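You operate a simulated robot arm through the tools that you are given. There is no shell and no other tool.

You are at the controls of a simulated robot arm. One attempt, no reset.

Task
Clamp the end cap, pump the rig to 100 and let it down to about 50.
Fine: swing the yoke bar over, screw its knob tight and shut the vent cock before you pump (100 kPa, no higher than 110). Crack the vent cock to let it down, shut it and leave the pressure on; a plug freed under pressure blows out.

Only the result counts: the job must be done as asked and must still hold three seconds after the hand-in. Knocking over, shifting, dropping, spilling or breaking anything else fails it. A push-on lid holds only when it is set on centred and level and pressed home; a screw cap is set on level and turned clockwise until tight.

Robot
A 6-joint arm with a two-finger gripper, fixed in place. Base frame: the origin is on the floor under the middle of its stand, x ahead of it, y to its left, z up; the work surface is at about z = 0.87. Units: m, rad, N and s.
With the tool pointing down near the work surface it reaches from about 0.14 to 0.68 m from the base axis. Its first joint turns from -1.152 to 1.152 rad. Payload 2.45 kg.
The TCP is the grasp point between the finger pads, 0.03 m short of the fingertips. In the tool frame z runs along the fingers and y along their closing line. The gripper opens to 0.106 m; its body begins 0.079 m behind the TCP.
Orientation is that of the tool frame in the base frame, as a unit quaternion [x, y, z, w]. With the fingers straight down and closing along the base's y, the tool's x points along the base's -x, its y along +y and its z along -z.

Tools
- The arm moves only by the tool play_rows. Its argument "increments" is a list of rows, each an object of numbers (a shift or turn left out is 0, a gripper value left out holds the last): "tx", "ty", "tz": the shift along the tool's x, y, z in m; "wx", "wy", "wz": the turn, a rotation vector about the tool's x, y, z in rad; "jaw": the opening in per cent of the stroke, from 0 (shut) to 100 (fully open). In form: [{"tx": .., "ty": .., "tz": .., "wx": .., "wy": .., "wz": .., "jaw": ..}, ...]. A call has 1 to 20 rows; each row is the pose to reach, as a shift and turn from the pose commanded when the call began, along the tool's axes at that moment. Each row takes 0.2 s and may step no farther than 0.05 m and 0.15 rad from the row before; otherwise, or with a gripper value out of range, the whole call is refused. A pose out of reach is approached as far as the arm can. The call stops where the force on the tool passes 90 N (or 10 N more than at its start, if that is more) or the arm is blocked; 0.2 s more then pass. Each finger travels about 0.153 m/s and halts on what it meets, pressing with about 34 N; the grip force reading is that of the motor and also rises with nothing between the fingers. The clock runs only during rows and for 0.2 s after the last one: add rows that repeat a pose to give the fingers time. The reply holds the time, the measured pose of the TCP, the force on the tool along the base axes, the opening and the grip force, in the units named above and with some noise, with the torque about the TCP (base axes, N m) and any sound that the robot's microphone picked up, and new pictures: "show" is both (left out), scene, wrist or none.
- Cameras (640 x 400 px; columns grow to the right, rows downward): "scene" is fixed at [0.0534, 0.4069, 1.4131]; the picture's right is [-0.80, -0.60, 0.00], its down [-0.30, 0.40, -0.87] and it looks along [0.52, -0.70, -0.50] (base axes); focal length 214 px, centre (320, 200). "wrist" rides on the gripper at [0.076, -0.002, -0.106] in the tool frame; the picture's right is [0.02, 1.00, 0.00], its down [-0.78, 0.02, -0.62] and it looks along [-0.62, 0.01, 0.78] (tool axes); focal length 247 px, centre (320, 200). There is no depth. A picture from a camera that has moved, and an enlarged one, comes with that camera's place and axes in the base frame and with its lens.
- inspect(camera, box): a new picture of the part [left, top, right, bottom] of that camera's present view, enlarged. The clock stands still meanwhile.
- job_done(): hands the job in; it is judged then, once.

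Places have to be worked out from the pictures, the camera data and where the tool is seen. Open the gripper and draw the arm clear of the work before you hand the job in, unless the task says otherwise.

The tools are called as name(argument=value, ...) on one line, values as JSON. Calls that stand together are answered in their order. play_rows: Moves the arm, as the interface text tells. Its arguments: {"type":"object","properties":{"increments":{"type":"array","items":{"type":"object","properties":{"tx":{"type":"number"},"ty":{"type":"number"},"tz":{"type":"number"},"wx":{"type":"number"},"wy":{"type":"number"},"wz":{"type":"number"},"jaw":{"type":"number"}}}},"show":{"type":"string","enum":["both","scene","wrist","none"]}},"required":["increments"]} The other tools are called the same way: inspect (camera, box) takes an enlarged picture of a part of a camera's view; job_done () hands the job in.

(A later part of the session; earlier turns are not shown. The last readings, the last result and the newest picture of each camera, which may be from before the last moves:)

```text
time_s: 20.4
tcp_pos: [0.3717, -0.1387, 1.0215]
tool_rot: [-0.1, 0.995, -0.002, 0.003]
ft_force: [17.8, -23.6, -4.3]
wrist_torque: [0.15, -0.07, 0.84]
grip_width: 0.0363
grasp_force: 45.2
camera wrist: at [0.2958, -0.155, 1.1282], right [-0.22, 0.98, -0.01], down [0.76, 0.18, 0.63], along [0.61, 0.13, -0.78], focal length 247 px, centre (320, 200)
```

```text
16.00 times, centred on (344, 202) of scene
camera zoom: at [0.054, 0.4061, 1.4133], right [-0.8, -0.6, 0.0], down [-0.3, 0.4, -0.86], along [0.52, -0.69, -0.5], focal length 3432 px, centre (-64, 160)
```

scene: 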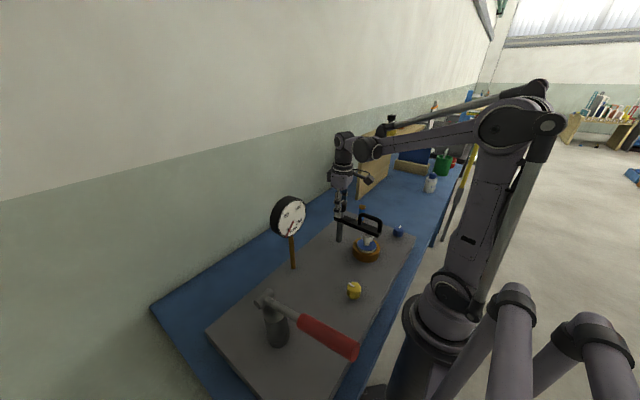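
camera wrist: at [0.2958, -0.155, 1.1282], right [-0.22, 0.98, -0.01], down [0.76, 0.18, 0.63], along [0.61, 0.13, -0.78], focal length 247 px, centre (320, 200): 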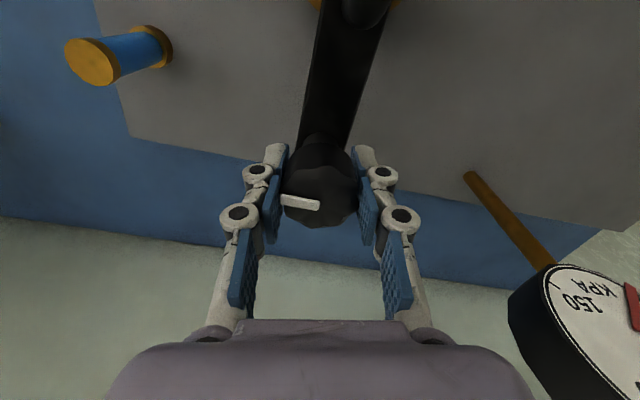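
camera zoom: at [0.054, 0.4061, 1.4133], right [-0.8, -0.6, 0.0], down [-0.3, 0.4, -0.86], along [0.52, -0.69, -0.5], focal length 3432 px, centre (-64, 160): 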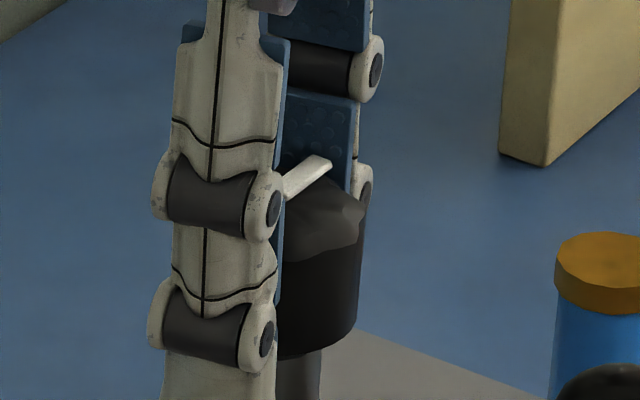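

The mark has not moved: the fingers slipped round the knob with ~0.84 N·m, and sideways forces show the grip was off-centre. I'll open and re-measure.

play_rows(increments=[{"jaw": 40}, {"jaw": 60}, {"jaw": 60}], show="wrist")

inspect(camera="wrist", box=[240, 130, 400, 230])

```text
time_s: 21.2
tcp_pos: [0.3708, -0.1367, 1.0222]
tool_rot: [-0.101, 0.995, 0.001, -0.001]
ft_force: [-0.1, -0.4, 0.5]
wrist_torque: [0.0, -0.01, -0.01]
grip_width: 0.0638
grasp_force: 0.0
camera wrist: at [0.2946, -0.1532, 1.1287], right [-0.22, 0.97, 0.0], down [0.76, 0.17, 0.62], along [0.61, 0.14, -0.78], focal length 247 px, centre (320, 200)
```

wrist: 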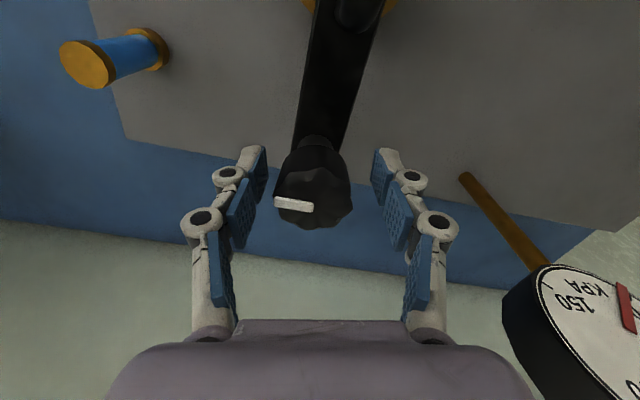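

```text
4.00 times, centred on (320, 180) of wrist
camera zoom: at [0.2946, -0.1532, 1.1287], right [-0.22, 0.97, 0.0], down [0.76, 0.17, 0.62], along [0.61, 0.14, -0.78], focal length 988 px, centre (320, 280)
```

zoom: 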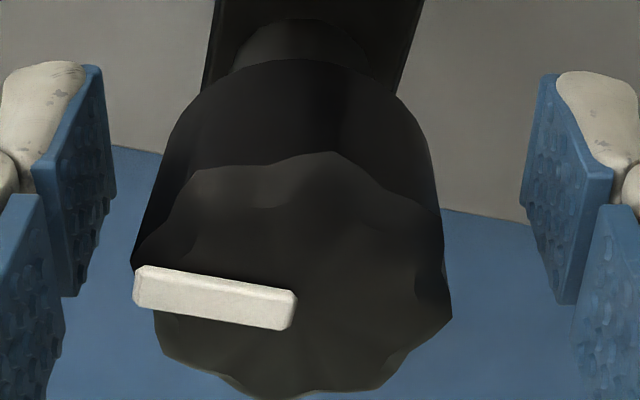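

The knob centre is about 3 mm along tool +x and 3.5 mm along tool -y from the TCP. I'll recentre, close again and turn slowly.

play_rows(increments=[{"tx": 0.003, "ty": -0.0034}, {"tx": 0.003, "ty": -0.0034}, {"tx": 0.003, "ty": -0.0034, "jaw": 40}, {"tx": 0.003, "ty": -0.0034, "jaw": 5}, {"tx": 0.003, "ty": -0.0034, "jaw": 5}, {"tx": 0.003, "ty": -0.0034, "jaw": 5}], show="wrist")

```text
time_s: 22.6
tcp_pos: [0.3669, -0.1403, 1.0222]
tool_rot: [-0.102, 0.995, 0.0, 0.0]
ft_force: [-2.4, 7.2, 6.9]
wrist_torque: [0.11, 0.06, 0.01]
grip_width: 0.0365
grasp_force: 45.1
camera wrist: at [0.2922, -0.1569, 1.129], right [-0.22, 0.97, 0.0], down [0.76, 0.17, 0.62], along [0.61, 0.14, -0.78], focal length 247 px, centre (320, 200)
```

wrist: 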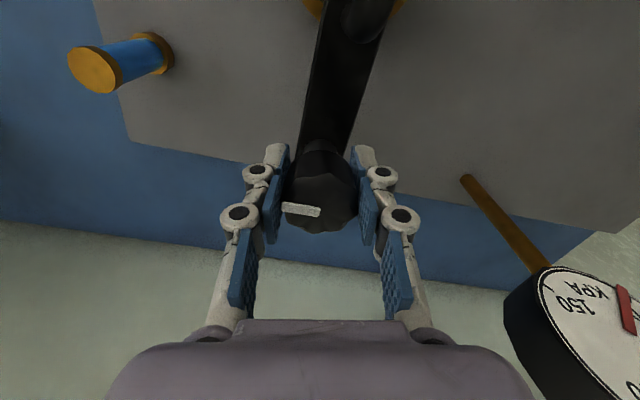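

The grip is now much better centred (7 N sideways). I'll turn clockwise slowly and check the mark and torque.

play_rows(increments=[{"wz": 0.05}, {"wz": 0.1}, {"wz": 0.15}, {"wz": 0.2}, {"wz": 0.25}, {"wz": 0.3}], show="wrist")

inspect(camera="wrist", box=[240, 130, 400, 230])

```text
time_s: 24.0
tcp_pos: [0.3679, -0.1409, 1.0225]
tool_rot: [0.048, 0.999, 0.001, 0.0]
ft_force: [-6.5, 19.3, 0.2]
wrist_torque: [-0.08, 0.0, 0.82]
grip_width: 0.0363
grasp_force: 44.5
camera wrist: at [0.2905, -0.1335, 1.1283], right [0.07, 1.0, 0.0], down [0.78, -0.06, 0.62], along [0.62, -0.04, -0.78], focal length 247 px, centre (320, 200)
```

wrist: 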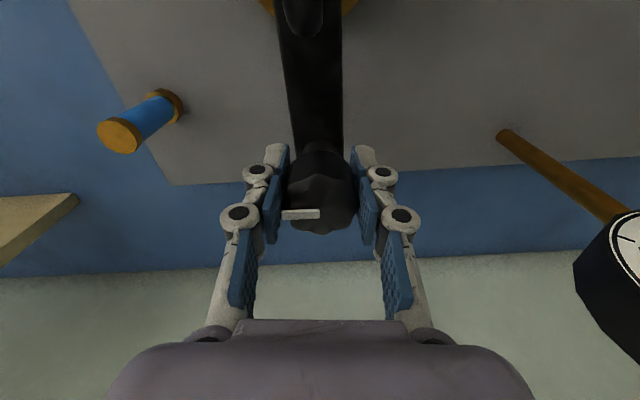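

```text
4.00 times, centred on (320, 180) of wrist
camera zoom: at [0.2905, -0.1335, 1.1283], right [0.07, 1.0, 0.0], down [0.78, -0.06, 0.62], along [0.62, -0.04, -0.78], focal length 988 px, centre (320, 280)
```

zoom: 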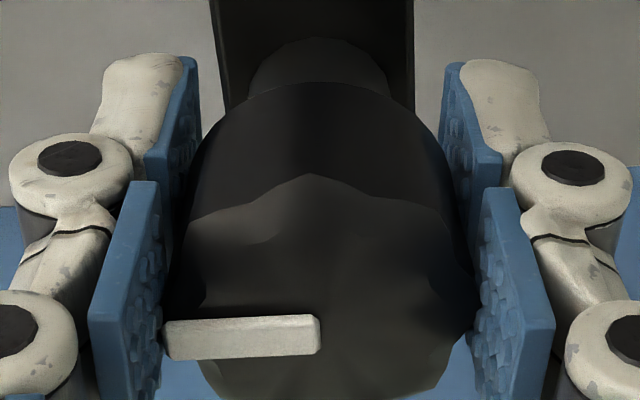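

Again the knob stays put and the fingers slip at ~0.82 N·m clockwise. As a harmless test (no pressure yet), I'll turn a little counter-clockwise to see whether the knob moves that way.

play_rows(increments=[{"wz": -0.05}, {"wz": -0.1}, {"wz": -0.15}, {"wz": -0.2}, {"wz": -0.25}, {"wz": -0.3}, {"wz": -0.35}, {"wz": -0.4}], show="wrist")

inspect(camera="wrist", box=[240, 130, 400, 230])

```text
time_s: 25.8
tcp_pos: [0.3684, -0.1405, 1.0213]
tool_rot: [-0.151, 0.988, 0.001, 0.001]
ft_force: [-2.9, 15.6, -9.4]
wrist_torque: [0.12, 0.14, 0.03]
grip_width: 0.0365
grasp_force: 45.0
camera wrist: at [0.2943, -0.1646, 1.1282], right [-0.32, 0.95, 0.0], down [0.74, 0.25, 0.62], along [0.59, 0.2, -0.78], focal length 247 px, centre (320, 200)
```

wrist: 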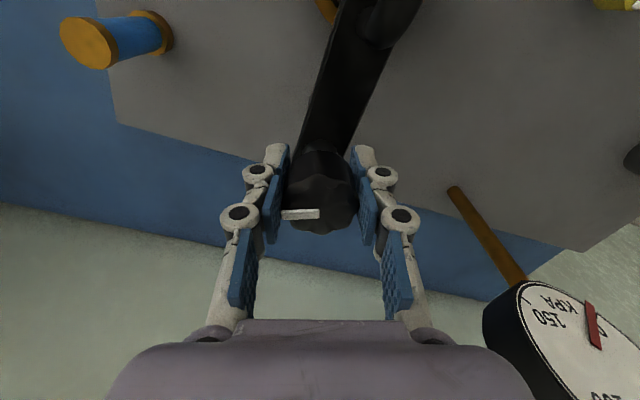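

```text
4.00 times, centred on (320, 180) of wrist
camera zoom: at [0.2943, -0.1646, 1.1282], right [-0.32, 0.95, 0.0], down [0.74, 0.25, 0.62], along [0.59, 0.2, -0.78], focal length 988 px, centre (320, 280)
```

zoom: 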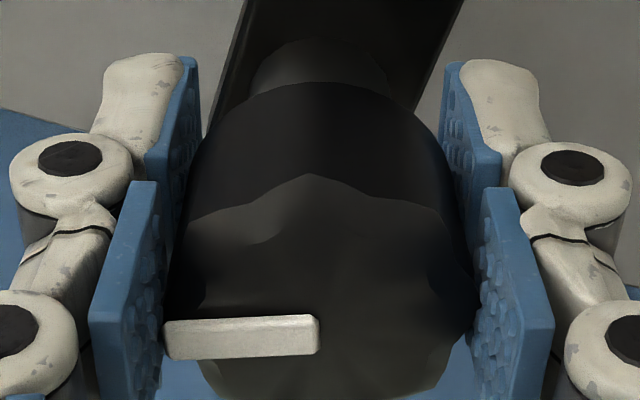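

Counter-clockwise the knob follows the fingers freely (torque ~0), so clockwise is against its end stop in this state. I'll turn further counter-clockwise, watching whether the knob rises or falls.

play_rows(increments=[{"wz": -0.1}, {"wz": -0.2}, {"wz": -0.3}, {"wz": -0.4}, {"wz": -0.5}, {"wz": -0.6}, {"wz": -0.7}, {"wz": -0.8}, {"wz": -0.9}, {"wz": -1.0}], show="both")

inspect(camera="scene", box=[320, 180, 416, 240])

inspect(camera="wrist", box=[240, 130, 400, 230])

```text
time_s: 28.0
tcp_pos: [0.3687, -0.1421, 1.021]
tool_rot: [-0.607, 0.795, -0.002, 0.001]
ft_force: [18.8, -11.6, -14.4]
wrist_torque: [0.41, 0.46, -0.04]
grip_width: 0.0363
grasp_force: 44.9
camera wrist: at [0.3496, -0.2154, 1.1284], right [-0.97, 0.24, 0.0], down [0.19, 0.76, 0.62], along [0.15, 0.6, -0.78], focal length 247 px, centre (320, 200)
```

scene: 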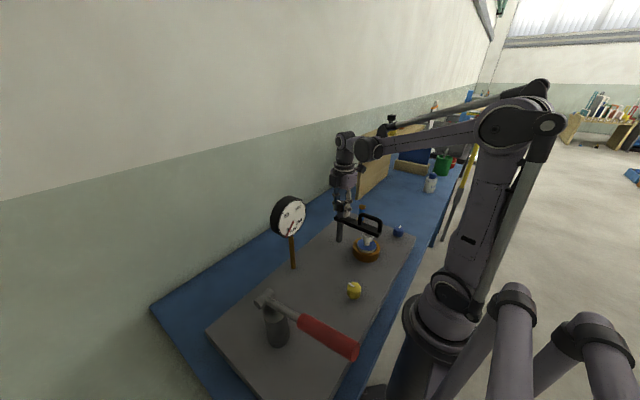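
wrist: 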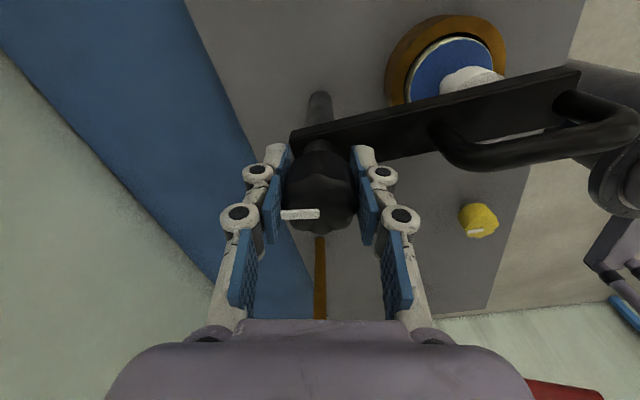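

```text
6.67 times, centred on (368, 210) of scene
camera zoom: at [0.0542, 0.4064, 1.4132], right [-0.8, -0.6, 0.0], down [-0.3, 0.4, -0.87], along [0.52, -0.7, -0.5], focal length 1430 px, centre (0, 133)
```

zoom: 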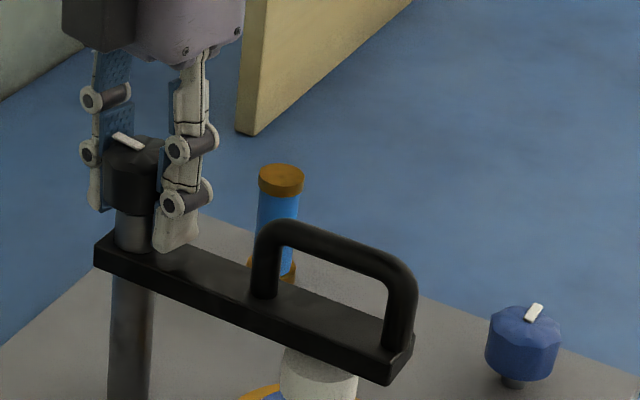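

```text
4.00 times, centred on (320, 180) of wrist
camera zoom: at [0.3496, -0.2154, 1.1284], right [-0.97, 0.24, 0.0], down [0.19, 0.76, 0.62], along [0.15, 0.6, -0.78], focal length 988 px, centre (320, 280)
```

zoom: 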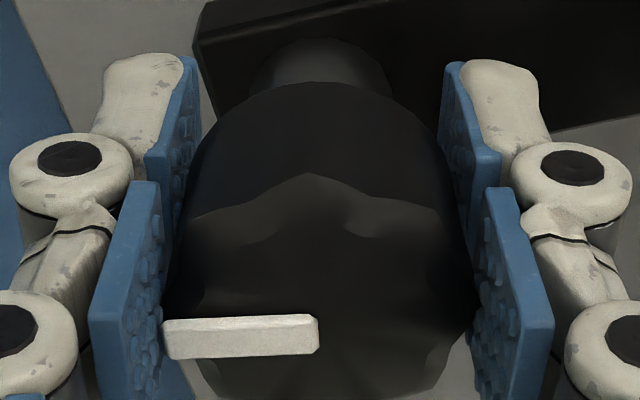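

The knob followed by 1.4 rad counter-clockwise with no torque, and the tool seems to be pulled slightly downward. I'll release, rise and compare the knob's height with earlier views.

play_rows(increments=[{"jaw": 40}, {"jaw": 60}, {"tz": -0.03, "jaw": 60}, {"tz": -0.07}, {"tz": -0.1}, {"tz": -0.1}], show="none")

inspect(camera="scene", box=[320, 190, 416, 250])

inspect(camera="scene", box=[328, 195, 360, 215])

inspect(camera="scene", box=[344, 215, 392, 245])

```text
time_s: 29.4
tcp_pos: [0.3674, -0.1419, 1.1237]
tool_rot: [-0.607, 0.795, 0.0, 0.0]
ft_force: [0.2, 0.3, 0.2]
wrist_torque: [0.03, -0.01, -0.03]
grip_width: 0.0638
grasp_force: 0.0
```

```text
6.67 times, centred on (368, 220) of scene
camera zoom: at [0.0534, 0.4069, 1.4131], right [-0.8, -0.6, 0.0], down [-0.3, 0.4, -0.87], along [0.52, -0.7, -0.5], focal length 1430 px, centre (0, 67)
```

zoom: 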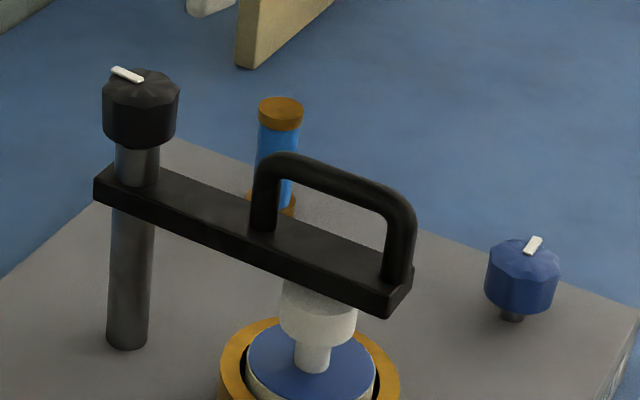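

```text
16.00 times, centred on (344, 205) of scene
camera zoom: at [0.0534, 0.4069, 1.4131], right [-0.8, -0.6, 0.0], down [-0.3, 0.4, -0.87], along [0.52, -0.7, -0.5], focal length 3432 px, centre (-64, 120)
```

zoom: 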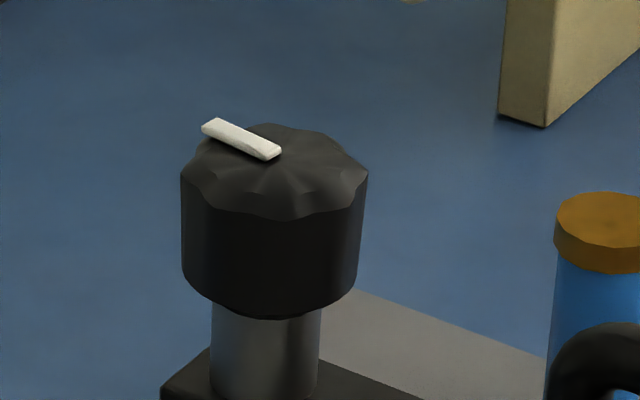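

```text
13.33 times, centred on (368, 230) of scene
camera zoom: at [0.0534, 0.4069, 1.4131], right [-0.8, -0.6, 0.0], down [-0.3, 0.4, -0.87], along [0.52, -0.7, -0.5], focal length 2860 px, centre (-320, -200)
```

zoom: 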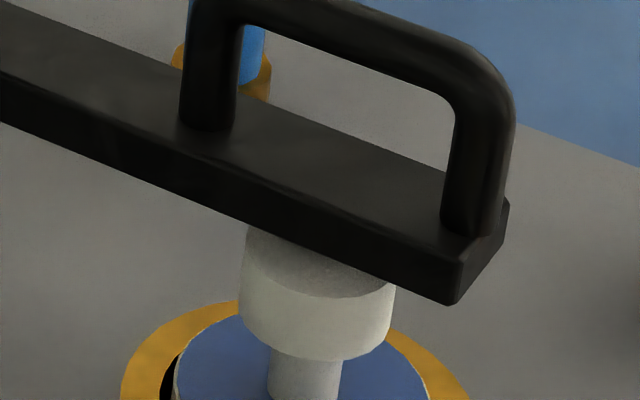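

The knob's height has not changed and the bar sits just above the stub. The knob is against a stop clockwise and free counter-clockwise, so I need its full range. I'll turn the open wrist to the other side at height to re-grip for a longer counter-clockwise turn.

play_rows(increments=[{"tx": -0.0022, "ty": -0.0005, "wz": 0.145}, {"tx": -0.0022, "ty": -0.0005, "wz": 0.29}, {"tx": -0.0022, "ty": -0.0005, "wz": 0.435}, {"tx": -0.0022, "ty": -0.0005, "wz": 0.58}, {"tx": -0.0022, "ty": -0.0005, "wz": 0.725}, {"tx": -0.0022, "ty": -0.0005, "wz": 0.87}, {"tx": -0.0022, "ty": -0.0005, "wz": 1.015}, {"tx": -0.0022, "ty": -0.0005, "wz": 1.16}, {"tx": -0.0022, "ty": -0.0005, "wz": 1.305}, {"tx": -0.0022, "ty": -0.0005, "wz": 1.45}, {"tx": -0.0022, "ty": -0.0005, "wz": 1.595}, {"tx": -0.0022, "ty": -0.0005, "wz": 1.74}, {"tx": -0.0022, "ty": -0.0005, "wz": 1.885}, {"tx": -0.0022, "ty": -0.0005, "wz": 2.03}, {"tx": -0.0022, "ty": -0.0005, "wz": 2.175}, {"tx": -0.0022, "ty": -0.0005, "wz": 2.32}, {"tx": -0.0022, "ty": -0.0005, "wz": 2.465}, {"tx": -0.0022, "ty": -0.0005, "wz": 2.6}, {"tx": -0.0022, "ty": -0.0005, "wz": 2.6}], show="both")

inspect(camera="wrist", box=[220, 60, 420, 185])

```text
time_s: 33.4
tcp_pos: [0.369, -0.1384, 1.1216]
tool_rot: [0.604, 0.797, -0.001, 0.0]
ft_force: [0.0, -0.4, 0.1]
wrist_torque: [0.0, 0.01, 0.05]
grip_width: 0.0635
grasp_force: 0.0
camera wrist: at [0.3459, -0.0652, 1.2287], right [0.96, 0.29, 0.0], down [0.23, -0.75, 0.62], along [0.18, -0.59, -0.78], focal length 247 px, centre (320, 200)
```

scene: 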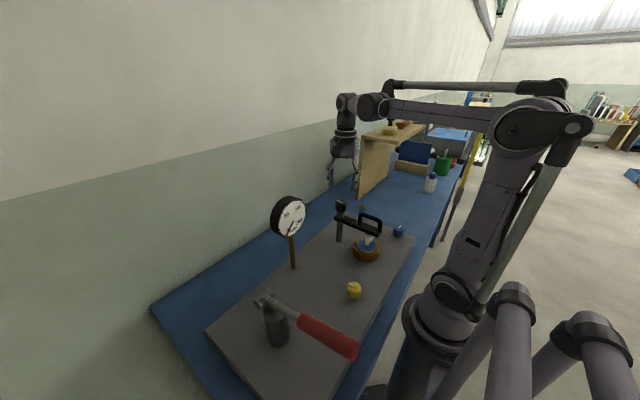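
wrist: 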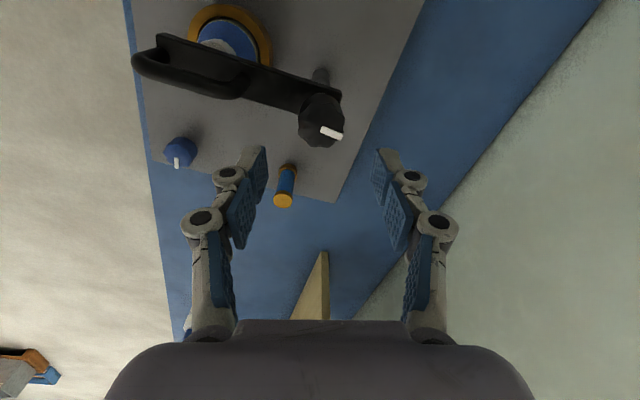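

```text
3.20 times, centred on (320, 122) of wrist
camera zoom: at [0.3459, -0.0652, 1.2287], right [0.96, 0.29, 0.0], down [0.23, -0.75, 0.62], along [0.18, -0.59, -0.78], focal length 790 px, centre (320, 448)
```

zoom: 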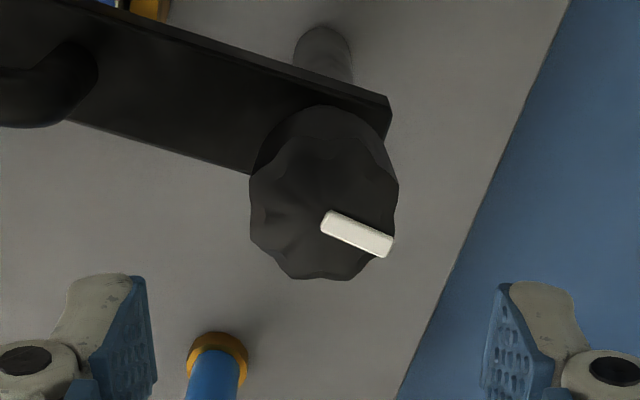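

The knob is centred under the tool. I'll descend, grip, and then turn counter-clockwise through a long stretch.

play_rows(increments=[{"ty": -0.0006, "tz": 0.04}, {"ty": -0.0006, "tz": 0.075}, {"ty": -0.0006, "tz": 0.0996}, {"ty": -0.0006, "tz": 0.0996}, {"ty": -0.0006, "tz": 0.0996, "jaw": 40}, {"ty": -0.0006, "tz": 0.0996, "jaw": 5}, {"ty": -0.0006, "tz": 0.0996, "jaw": 5}, {"ty": -0.0006, "tz": 0.0996, "jaw": 5}], show="none")

inspect(camera="wrist", box=[240, 130, 400, 230])

```text
time_s: 35.2
tcp_pos: [0.3682, -0.1382, 1.0226]
tool_rot: [0.603, 0.798, 0.001, 0.002]
ft_force: [20.1, 4.5, -2.0]
wrist_torque: [0.38, 0.15, 0.02]
grip_width: 0.0361
grasp_force: 44.7
```

```text
4.00 times, centred on (320, 180) of wrist
camera zoom: at [0.346, -0.065, 1.1296], right [0.96, 0.29, 0.0], down [0.23, -0.75, 0.62], along [0.18, -0.59, -0.78], focal length 988 px, centre (320, 280)
```

zoom: 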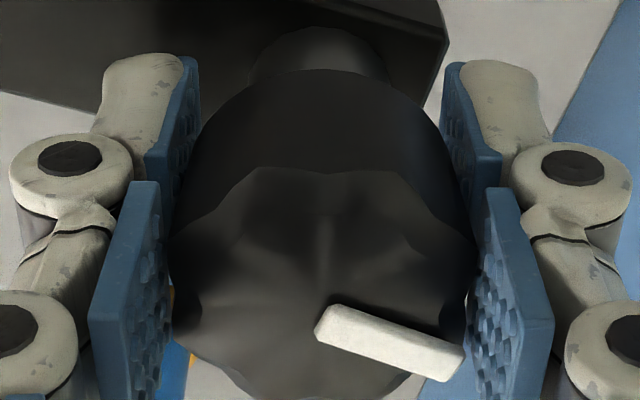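

Gripped again; now turning counter-clockwise about 2.5 rad while monitoring.

play_rows(increments=[{"wz": -0.14}, {"wz": -0.28}, {"wz": -0.42}, {"wz": -0.56}, {"wz": -0.7}, {"wz": -0.84}, {"wz": -0.98}, {"wz": -1.12}, {"wz": -1.26}], show="wrist")

inspect(camera="wrist", box=[240, 130, 400, 230])

```text
time_s: 37.2
tcp_pos: [0.3693, -0.1401, 1.0231]
tool_rot: [0.018, 1.0, 0.0, 0.001]
ft_force: [11.8, -2.8, 28.1]
wrist_torque: [0.0, -0.29, -0.03]
grip_width: 0.0362
grasp_force: 44.9
camera wrist: at [0.2913, -0.138, 1.1293], right [0.01, 1.0, 0.0], down [0.78, -0.01, 0.62], along [0.62, -0.01, -0.78], focal length 247 px, centre (320, 200)
```

wrist: 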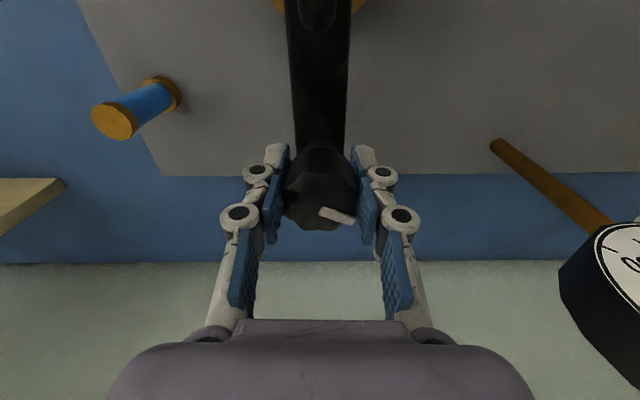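

```text
4.00 times, centred on (320, 180) of wrist
camera zoom: at [0.2913, -0.138, 1.1293], right [0.01, 1.0, 0.0], down [0.78, -0.01, 0.62], along [0.62, -0.01, -0.78], focal length 988 px, centre (320, 280)
```

zoom: 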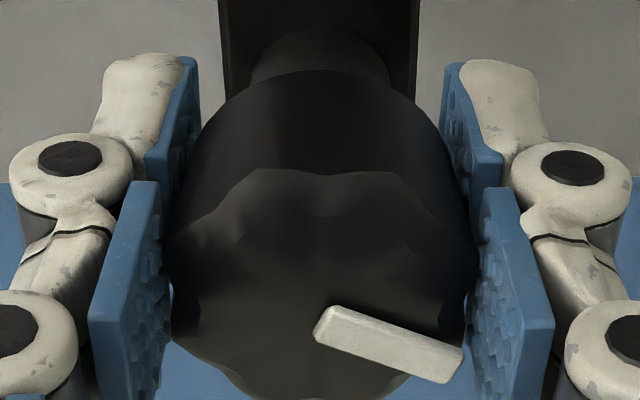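

Still following freely counter-clockwise (2.66 rad total), with an upward force building to 28 N. I'll continue to see where it stops.

play_rows(increments=[{"wz": -0.14}, {"wz": -0.28}, {"wz": -0.42}, {"wz": -0.56}, {"wz": -0.7}, {"wz": -0.84}, {"wz": -0.98}, {"wz": -1.12}, {"wz": -1.26}], show="wrist")

inspect(camera="wrist", box=[240, 130, 400, 230])

inspect(camera="scene", box=[320, 190, 416, 250])

```text
time_s: 39.2
tcp_pos: [0.3711, -0.1393, 1.0219]
tool_rot: [-0.575, 0.818, -0.003, 0.002]
ft_force: [15.7, -15.3, -2.2]
wrist_torque: [-0.16, 0.09, -0.79]
grip_width: 0.0366
grasp_force: 45.1
camera wrist: at [0.3443, -0.2113, 1.1287], right [-0.95, 0.32, -0.01], down [0.25, 0.74, 0.62], along [0.2, 0.59, -0.78], focal length 247 px, centre (320, 200)
```

wrist: 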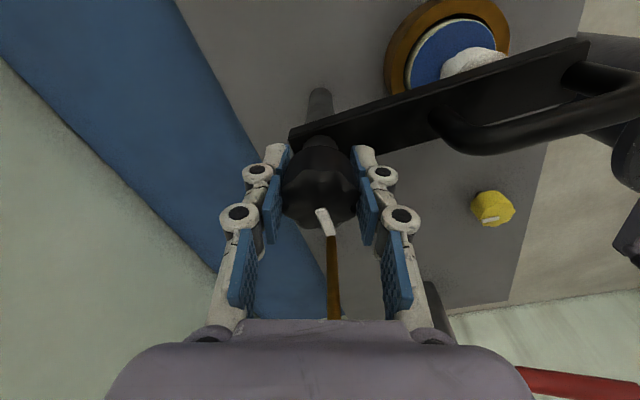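

```text
4.00 times, centred on (320, 180) of wrist
camera zoom: at [0.3443, -0.2113, 1.1287], right [-0.95, 0.32, -0.01], down [0.25, 0.74, 0.62], along [0.2, 0.59, -0.78], focal length 988 px, centre (320, 280)
```

zoom: 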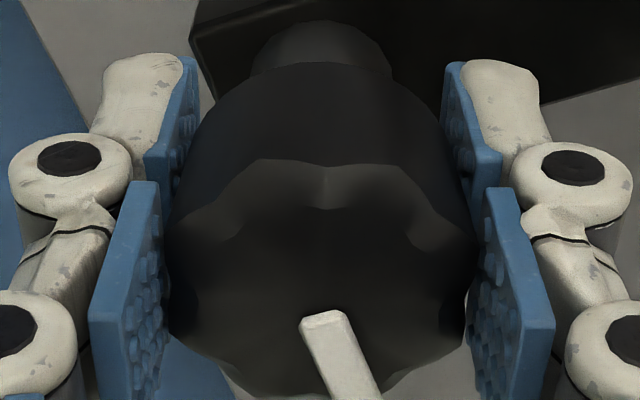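

```text
6.67 times, centred on (368, 220) of scene
camera zoom: at [0.0539, 0.4064, 1.4133], right [-0.8, -0.6, 0.0], down [-0.3, 0.4, -0.87], along [0.52, -0.69, -0.5], focal length 1430 px, centre (0, 67)
```

zoom: 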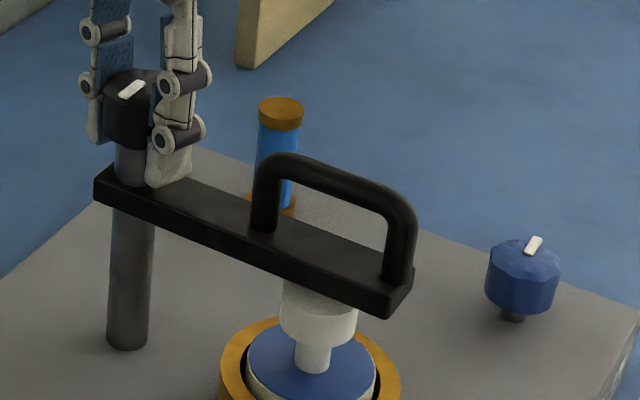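

The knob is now blocked counter-clockwise too, with its mark at about +90°: a half-turn range, started at the clockwise end where the bar swung freely. To find which end clamps, I'll release it and test whether the bar is now locked.

play_rows(increments=[{"jaw": 40}, {"jaw": 60}, {"tz": -0.04, "jaw": 60}, {"tz": -0.08}, {"tz": -0.1}, {"tx": 0.004, "ty": 0.011, "tz": -0.1, "wz": 0.14}, {"tx": 0.008, "ty": 0.022, "tz": -0.1, "wz": 0.28}, {"tx": 0.013, "ty": 0.034, "tz": -0.1, "wz": 0.42}, {"tx": 0.017, "ty": 0.046, "tz": -0.1, "wz": 0.56}, {"tx": 0.022, "ty": 0.058, "tz": -0.1, "wz": 0.7}, {"tx": 0.026, "ty": 0.07, "tz": -0.1, "wz": 0.84}, {"tx": 0.03, "ty": 0.082, "tz": -0.1, "wz": 0.98}, {"tx": 0.035, "ty": 0.094, "tz": -0.1, "wz": 1.12}, {"tx": 0.0389, "ty": 0.104, "tz": -0.1, "wz": 1.225}, {"tx": 0.0389, "ty": 0.104, "tz": -0.1, "wz": 1.225}], show="both")

```text
time_s: 42.4
tcp_pos: [0.2568, -0.1419, 1.1225]
tool_rot: [0.002, 1.0, 0.0, 0.0]
ft_force: [0.2, 0.6, 0.4]
wrist_torque: [0.0, 0.01, 0.02]
grip_width: 0.0637
grasp_force: 0.0
camera wrist: at [0.1792, -0.1414, 1.2289], right [-0.02, 1.0, 0.0], down [0.78, 0.01, 0.62], along [0.62, 0.01, -0.78], focal length 247 px, centre (320, 200)
```

scene: 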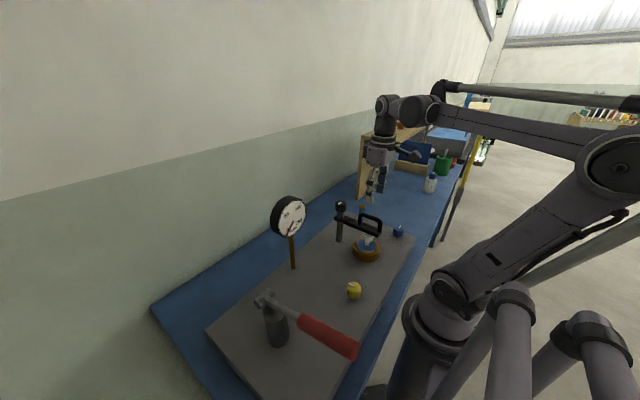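
wrist: 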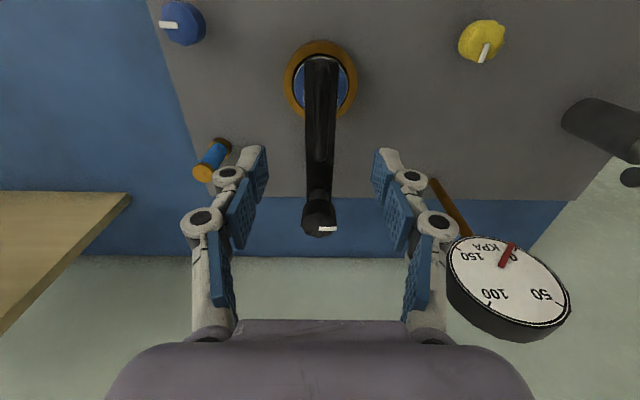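

The knob's mark now points to +y and the bar is still over the plug. I'll grip the handle again and nudge it gently to test whether it is locked.

play_rows(increments=[{"tz": 0.04}, {"tz": 0.08}, {"tz": 0.0975}, {"tz": 0.0975, "jaw": 30}, {"tz": 0.0975, "jaw": 5}, {"tz": 0.0975, "jaw": 5}], show="none")

play_rows(increments=[{"ty": -0.002, "wz": -0.02}, {"ty": -0.004, "wz": -0.04}, {"ty": -0.006, "wz": -0.055}], show="wrist")

```text
time_s: 43.8
tcp_pos: [0.2575, -0.1407, 1.023]
tool_rot: [0.0, 1.0, 0.002, 0.0]
ft_force: [0.5, 9.9, -4.9]
wrist_torque: [0.08, 0.2, 0.02]
grip_width: 0.0122
grasp_force: 39.0
```

```text
time_s: 44.6
tcp_pos: [0.2568, -0.1406, 1.0258]
tool_rot: [-0.028, 1.0, 0.009, 0.002]
ft_force: [0.6, 46.6, -5.4]
wrist_torque: [0.11, 0.31, -0.81]
grip_width: 0.0132
grasp_force: 39.5
camera wrist: at [0.1801, -0.1477, 1.1313], right [-0.08, 1.0, 0.02], down [0.78, 0.05, 0.62], along [0.62, 0.06, -0.78], focal length 247 px, centre (320, 200)
```

wrist: 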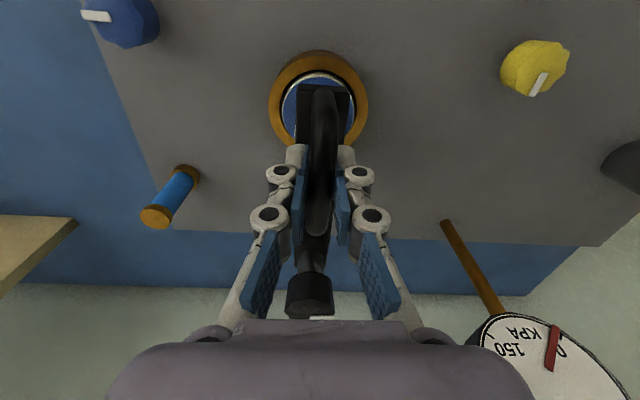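

With the knob at the counter-clockwise end the bar resists 47 N without moving, whereas at the other end it swung freely. So the clamp is tight now. I'll relax, release and rise, then go look at the vent cock.

play_rows(increments=[{"ty": 0.003, "wz": 0.028}, {"ty": 0.006, "wz": 0.055}, {"ty": 0.006, "wz": 0.055, "jaw": 30}, {"ty": 0.006, "wz": 0.055, "jaw": 60}, {"ty": 0.006, "tz": -0.04, "wz": 0.055, "jaw": 60}, {"ty": 0.006, "tz": -0.08, "wz": 0.055}, {"ty": 0.006, "tz": -0.12, "wz": 0.055}, {"ty": 0.006, "tz": -0.12, "wz": 0.055}], show="both")

inspect(camera="wrist", box=[240, 30, 400, 130])

```text
time_s: 46.4
tcp_pos: [0.2567, -0.1408, 1.1455]
tool_rot: [0.001, 1.0, -0.001, 0.0]
ft_force: [0.3, 0.9, 0.5]
wrist_torque: [-0.04, -0.01, 0.01]
grip_width: 0.0635
grasp_force: 0.0
camera wrist: at [0.1792, -0.1414, 1.2519], right [-0.02, 1.0, 0.0], down [0.78, 0.01, 0.62], along [0.62, 0.01, -0.78], focal length 247 px, centre (320, 200)
```

scene: 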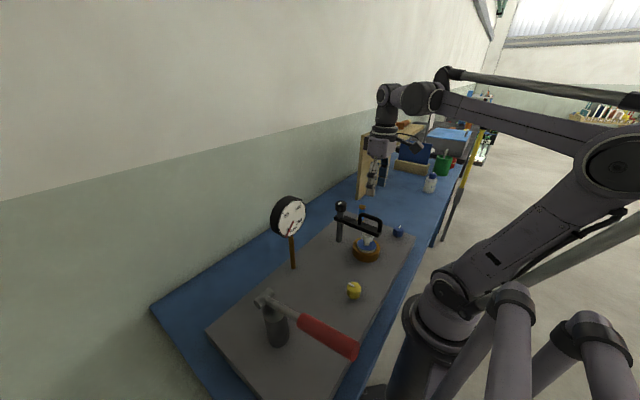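
wrist: 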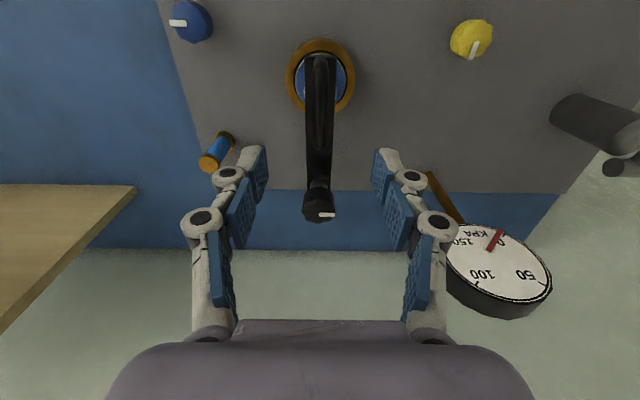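

```text
4.00 times, centred on (320, 80) of wrist
camera zoom: at [0.1792, -0.1414, 1.2519], right [-0.02, 1.0, 0.0], down [0.78, 0.01, 0.62], along [0.62, 0.01, -0.78], focal length 988 px, centre (320, 680)
```

zoom: 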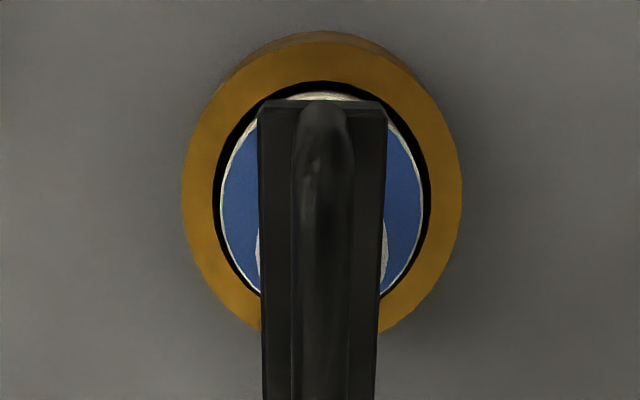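

The bar is symmetric over the plug. Next I'll move above the yellow VENT knob.

play_rows(increments=[{"tx": 0.01, "ty": 0.04}, {"tx": 0.02, "ty": 0.085}, {"tx": 0.03, "ty": 0.13}, {"tx": 0.04, "ty": 0.175}, {"tx": 0.04, "ty": 0.175, "tz": 0.04}, {"tx": 0.04, "ty": 0.175, "tz": 0.04}], show="both")

inspect(camera="wrist", box=[240, 60, 400, 160])

```text
time_s: 47.8
tcp_pos: [0.2173, 0.0349, 1.1043]
tool_rot: [0.001, 1.0, 0.0, 0.001]
ft_force: [0.8, 0.3, 0.6]
wrist_torque: [0.0, -0.02, -0.02]
grip_width: 0.0637
grasp_force: 0.0
camera wrist: at [0.1402, 0.0336, 1.211], right [-0.02, 1.0, 0.0], down [0.78, 0.01, 0.62], along [0.62, 0.01, -0.78], focal length 247 px, centre (320, 200)
```

scene: 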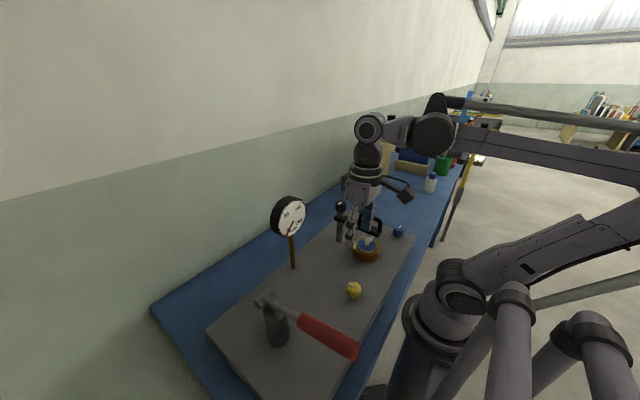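
wrist: 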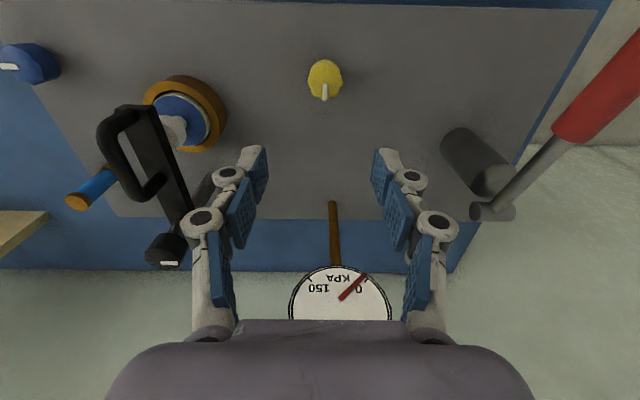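

```text
4.00 times, centred on (320, 110) of wrist
camera zoom: at [0.1402, 0.0336, 1.211], right [-0.02, 1.0, 0.0], down [0.78, 0.01, 0.62], along [0.62, 0.01, -0.78], focal length 988 px, centre (320, 560)
```

zoom: 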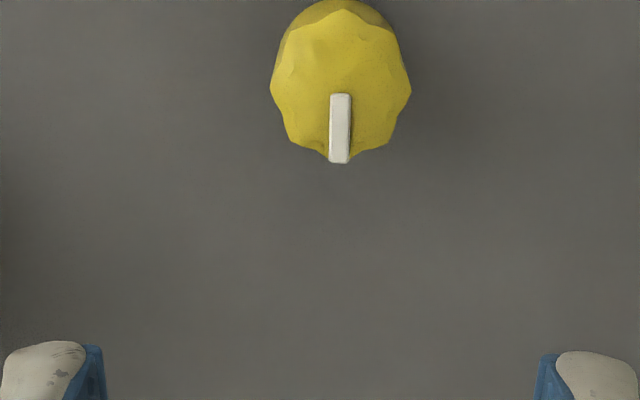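

The vent knob is estimated at about (0.210, 0.041) with its top near z≈0.907. I'll descend part way and re-check.

play_rows(increments=[{"tx": 0.0073, "ty": 0.006, "tz": 0.04}, {"tx": 0.0073, "ty": 0.006, "tz": 0.08}, {"tx": 0.0073, "ty": 0.006, "tz": 0.12}, {"tx": 0.0073, "ty": 0.006, "tz": 0.134}, {"tx": 0.0073, "ty": 0.006, "tz": 0.134}], show="both")

inspect(camera="wrist", box=[240, 80, 400, 180])

inspect(camera="scene", box=[320, 245, 400, 295])

```text
time_s: 49.0
tcp_pos: [0.2102, 0.0393, 0.9715]
tool_rot: [0.001, 1.0, 0.0, 0.0]
ft_force: [-0.5, -0.7, 0.6]
wrist_torque: [0.01, -0.01, 0.01]
grip_width: 0.0638
grasp_force: 0.0
camera wrist: at [0.1321, 0.0399, 1.0778], right [-0.02, 1.0, 0.0], down [0.78, 0.01, 0.62], along [0.62, 0.01, -0.78], focal length 247 px, centre (320, 200)
```

scene: 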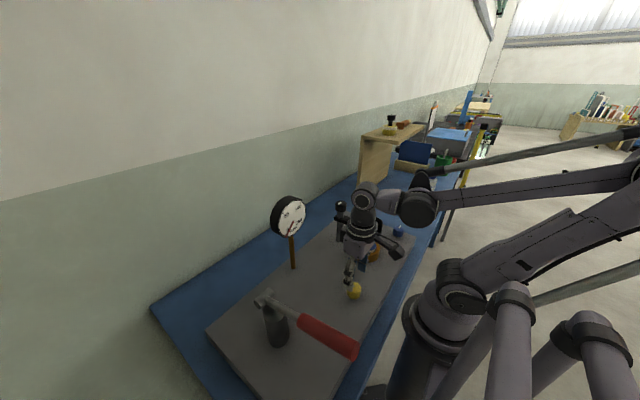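
wrist: 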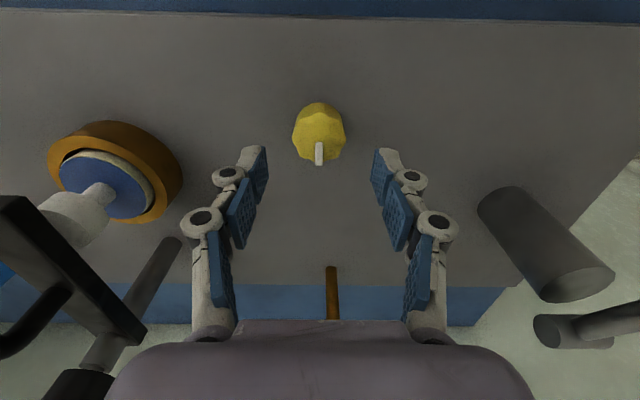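

```text
4.00 times, centred on (320, 130) of wrist
camera zoom: at [0.1321, 0.0399, 1.0778], right [-0.02, 1.0, 0.0], down [0.78, 0.01, 0.62], along [0.62, 0.01, -0.78], focal length 988 px, centre (320, 480)
```

zoom: 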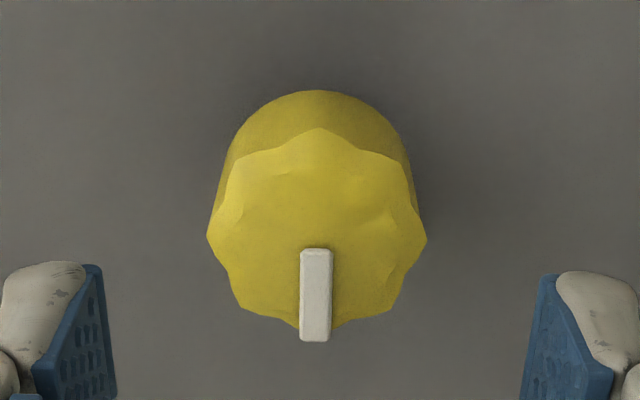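

```text
8.00 times, centred on (360, 270) of scene
camera zoom: at [0.0534, 0.4069, 1.4131], right [-0.8, -0.6, 0.0], down [-0.3, 0.4, -0.87], along [0.52, -0.7, -0.5], focal length 1716 px, centre (0, -360)
```

zoom: 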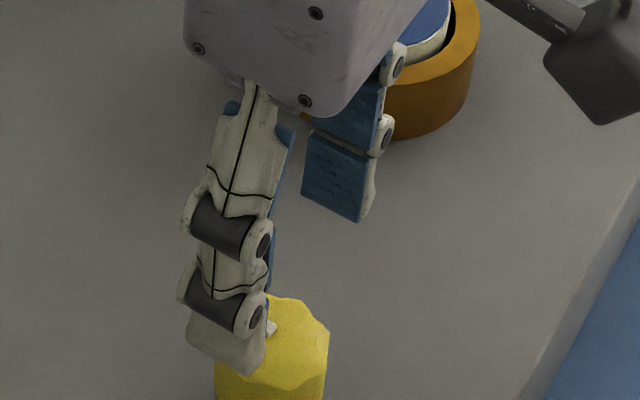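

The vent knob is centred near (0.209, 0.041), top z≈0.908. I'll descend to z≈0.905 (tips ~8 mm above the plate) and grip it.

play_rows(increments=[{"tx": 0.0012, "ty": 0.0015, "tz": 0.03}, {"tx": 0.0012, "ty": 0.0015, "tz": 0.05}, {"tx": 0.0012, "ty": 0.0015, "tz": 0.064}, {"tx": 0.0012, "ty": 0.0015, "tz": 0.064}, {"tx": 0.0012, "ty": 0.0015, "tz": 0.064, "jaw": 45}, {"tx": 0.0012, "ty": 0.0015, "tz": 0.064, "jaw": 5}, {"tx": 0.0012, "ty": 0.0015, "tz": 0.064, "jaw": 5}, {"tx": 0.0012, "ty": 0.0015, "tz": 0.064, "jaw": 5}], show="both")

inspect(camera="wrist", box=[240, 130, 400, 230])

```text
time_s: 50.8
tcp_pos: [0.2074, 0.0394, 0.9073]
tool_rot: [0.002, 1.0, -0.002, 0.0]
ft_force: [1.8, -17.2, 2.5]
wrist_torque: [-0.19, 0.29, -0.03]
grip_width: 0.0366
grasp_force: 45.6
camera wrist: at [0.131, 0.04, 1.014], right [-0.02, 1.0, 0.0], down [0.78, 0.02, 0.62], along [0.62, 0.01, -0.78], focal length 247 px, centre (320, 200)
```

scene: 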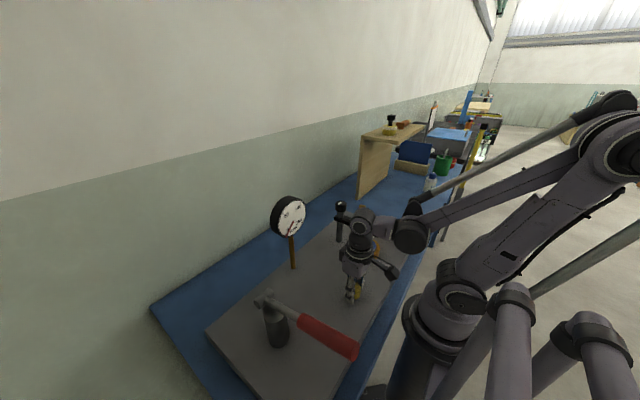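
wrist: 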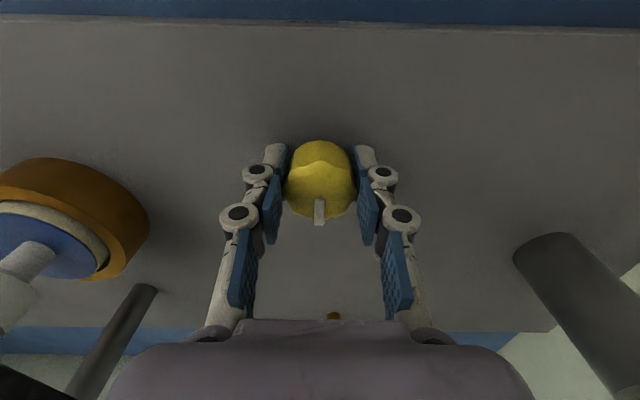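

```text
4.00 times, centred on (320, 180) of wrist
camera zoom: at [0.131, 0.04, 1.014], right [-0.02, 1.0, 0.0], down [0.78, 0.02, 0.62], along [0.62, 0.01, -0.78], focal length 988 px, centre (320, 280)
```

zoom: 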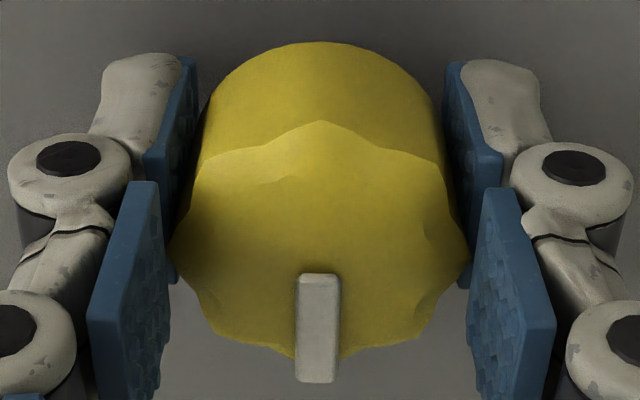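

Gripped. I test clockwise (the normal shutting direction) by 0.3 rad, easing the sideways offset slightly.

play_rows(increments=[{"ty": -0.0012, "wz": 0.05}, {"ty": -0.0012, "wz": 0.1}, {"ty": -0.0012, "wz": 0.15}, {"ty": -0.0012, "wz": 0.2}, {"ty": -0.0012, "wz": 0.25}, {"ty": -0.0012, "wz": 0.3}], show="wrist")

inspect(camera="wrist", box=[240, 130, 400, 230])

```text
time_s: 52.2
tcp_pos: [0.2101, 0.0411, 0.9069]
tool_rot: [0.151, 0.989, 0.0, -0.001]
ft_force: [-5.1, -11.4, 37.2]
wrist_torque: [-0.28, 0.19, 0.04]
grip_width: 0.0368
grasp_force: 44.8
camera wrist: at [0.1342, 0.0627, 1.0139], right [0.28, 0.96, 0.0], down [0.75, -0.22, 0.62], along [0.6, -0.17, -0.78], focal length 247 px, centre (320, 200)
```

wrist: 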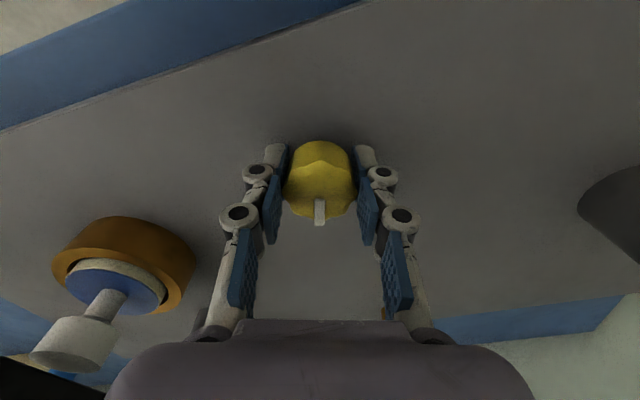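

```text
4.00 times, centred on (320, 180) of wrist
camera zoom: at [0.1342, 0.0627, 1.0139], right [0.28, 0.96, 0.0], down [0.75, -0.22, 0.62], along [0.6, -0.17, -0.78], focal length 988 px, centre (320, 280)
```

zoom: 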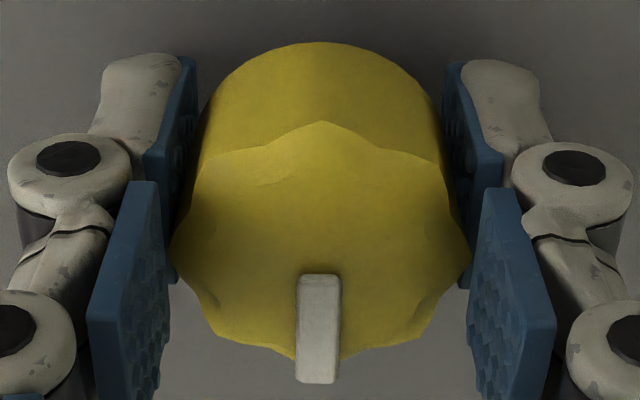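

The vent knob follows clockwise freely. I'll continue toward a quarter turn (mark toward -y, like the FILL cock's mark), easing the vertical force a little.

play_rows(increments=[{"tz": -0.001, "wz": 0.1}, {"tz": -0.001, "wz": 0.2}, {"tz": -0.001, "wz": 0.3}, {"tz": -0.001, "wz": 0.4}, {"tz": -0.001, "wz": 0.5}, {"tz": -0.001, "wz": 0.6}, {"tz": -0.001, "wz": 0.7}, {"tz": -0.001, "wz": 0.8}, {"tz": -0.001, "wz": 0.9}, {"tz": -0.001, "wz": 1.0}], show="wrist")

inspect(camera="wrist", box=[240, 130, 400, 230])

```text
time_s: 54.4
tcp_pos: [0.2095, 0.0426, 0.9087]
tool_rot: [0.607, 0.795, 0.0, 0.001]
ft_force: [11.0, 5.2, -23.3]
wrist_torque: [0.24, -0.03, 0.04]
grip_width: 0.0368
grasp_force: 45.3
camera wrist: at [0.1869, 0.1157, 1.0148], right [0.96, 0.28, 0.0], down [0.22, -0.75, 0.62], along [0.18, -0.59, -0.78], focal length 247 px, centre (320, 200)
```

wrist: 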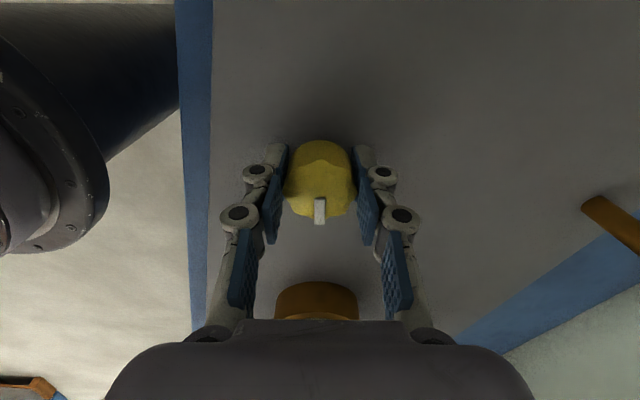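

```text
4.00 times, centred on (320, 180) of wrist
camera zoom: at [0.1869, 0.1157, 1.0148], right [0.96, 0.28, 0.0], down [0.22, -0.75, 0.62], along [0.18, -0.59, -0.78], focal length 988 px, centre (320, 280)
```

zoom: 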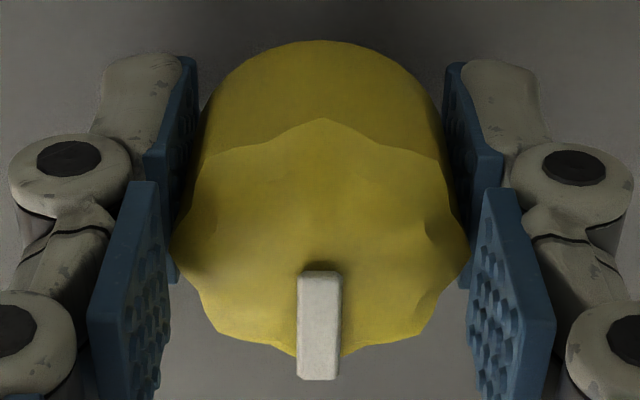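

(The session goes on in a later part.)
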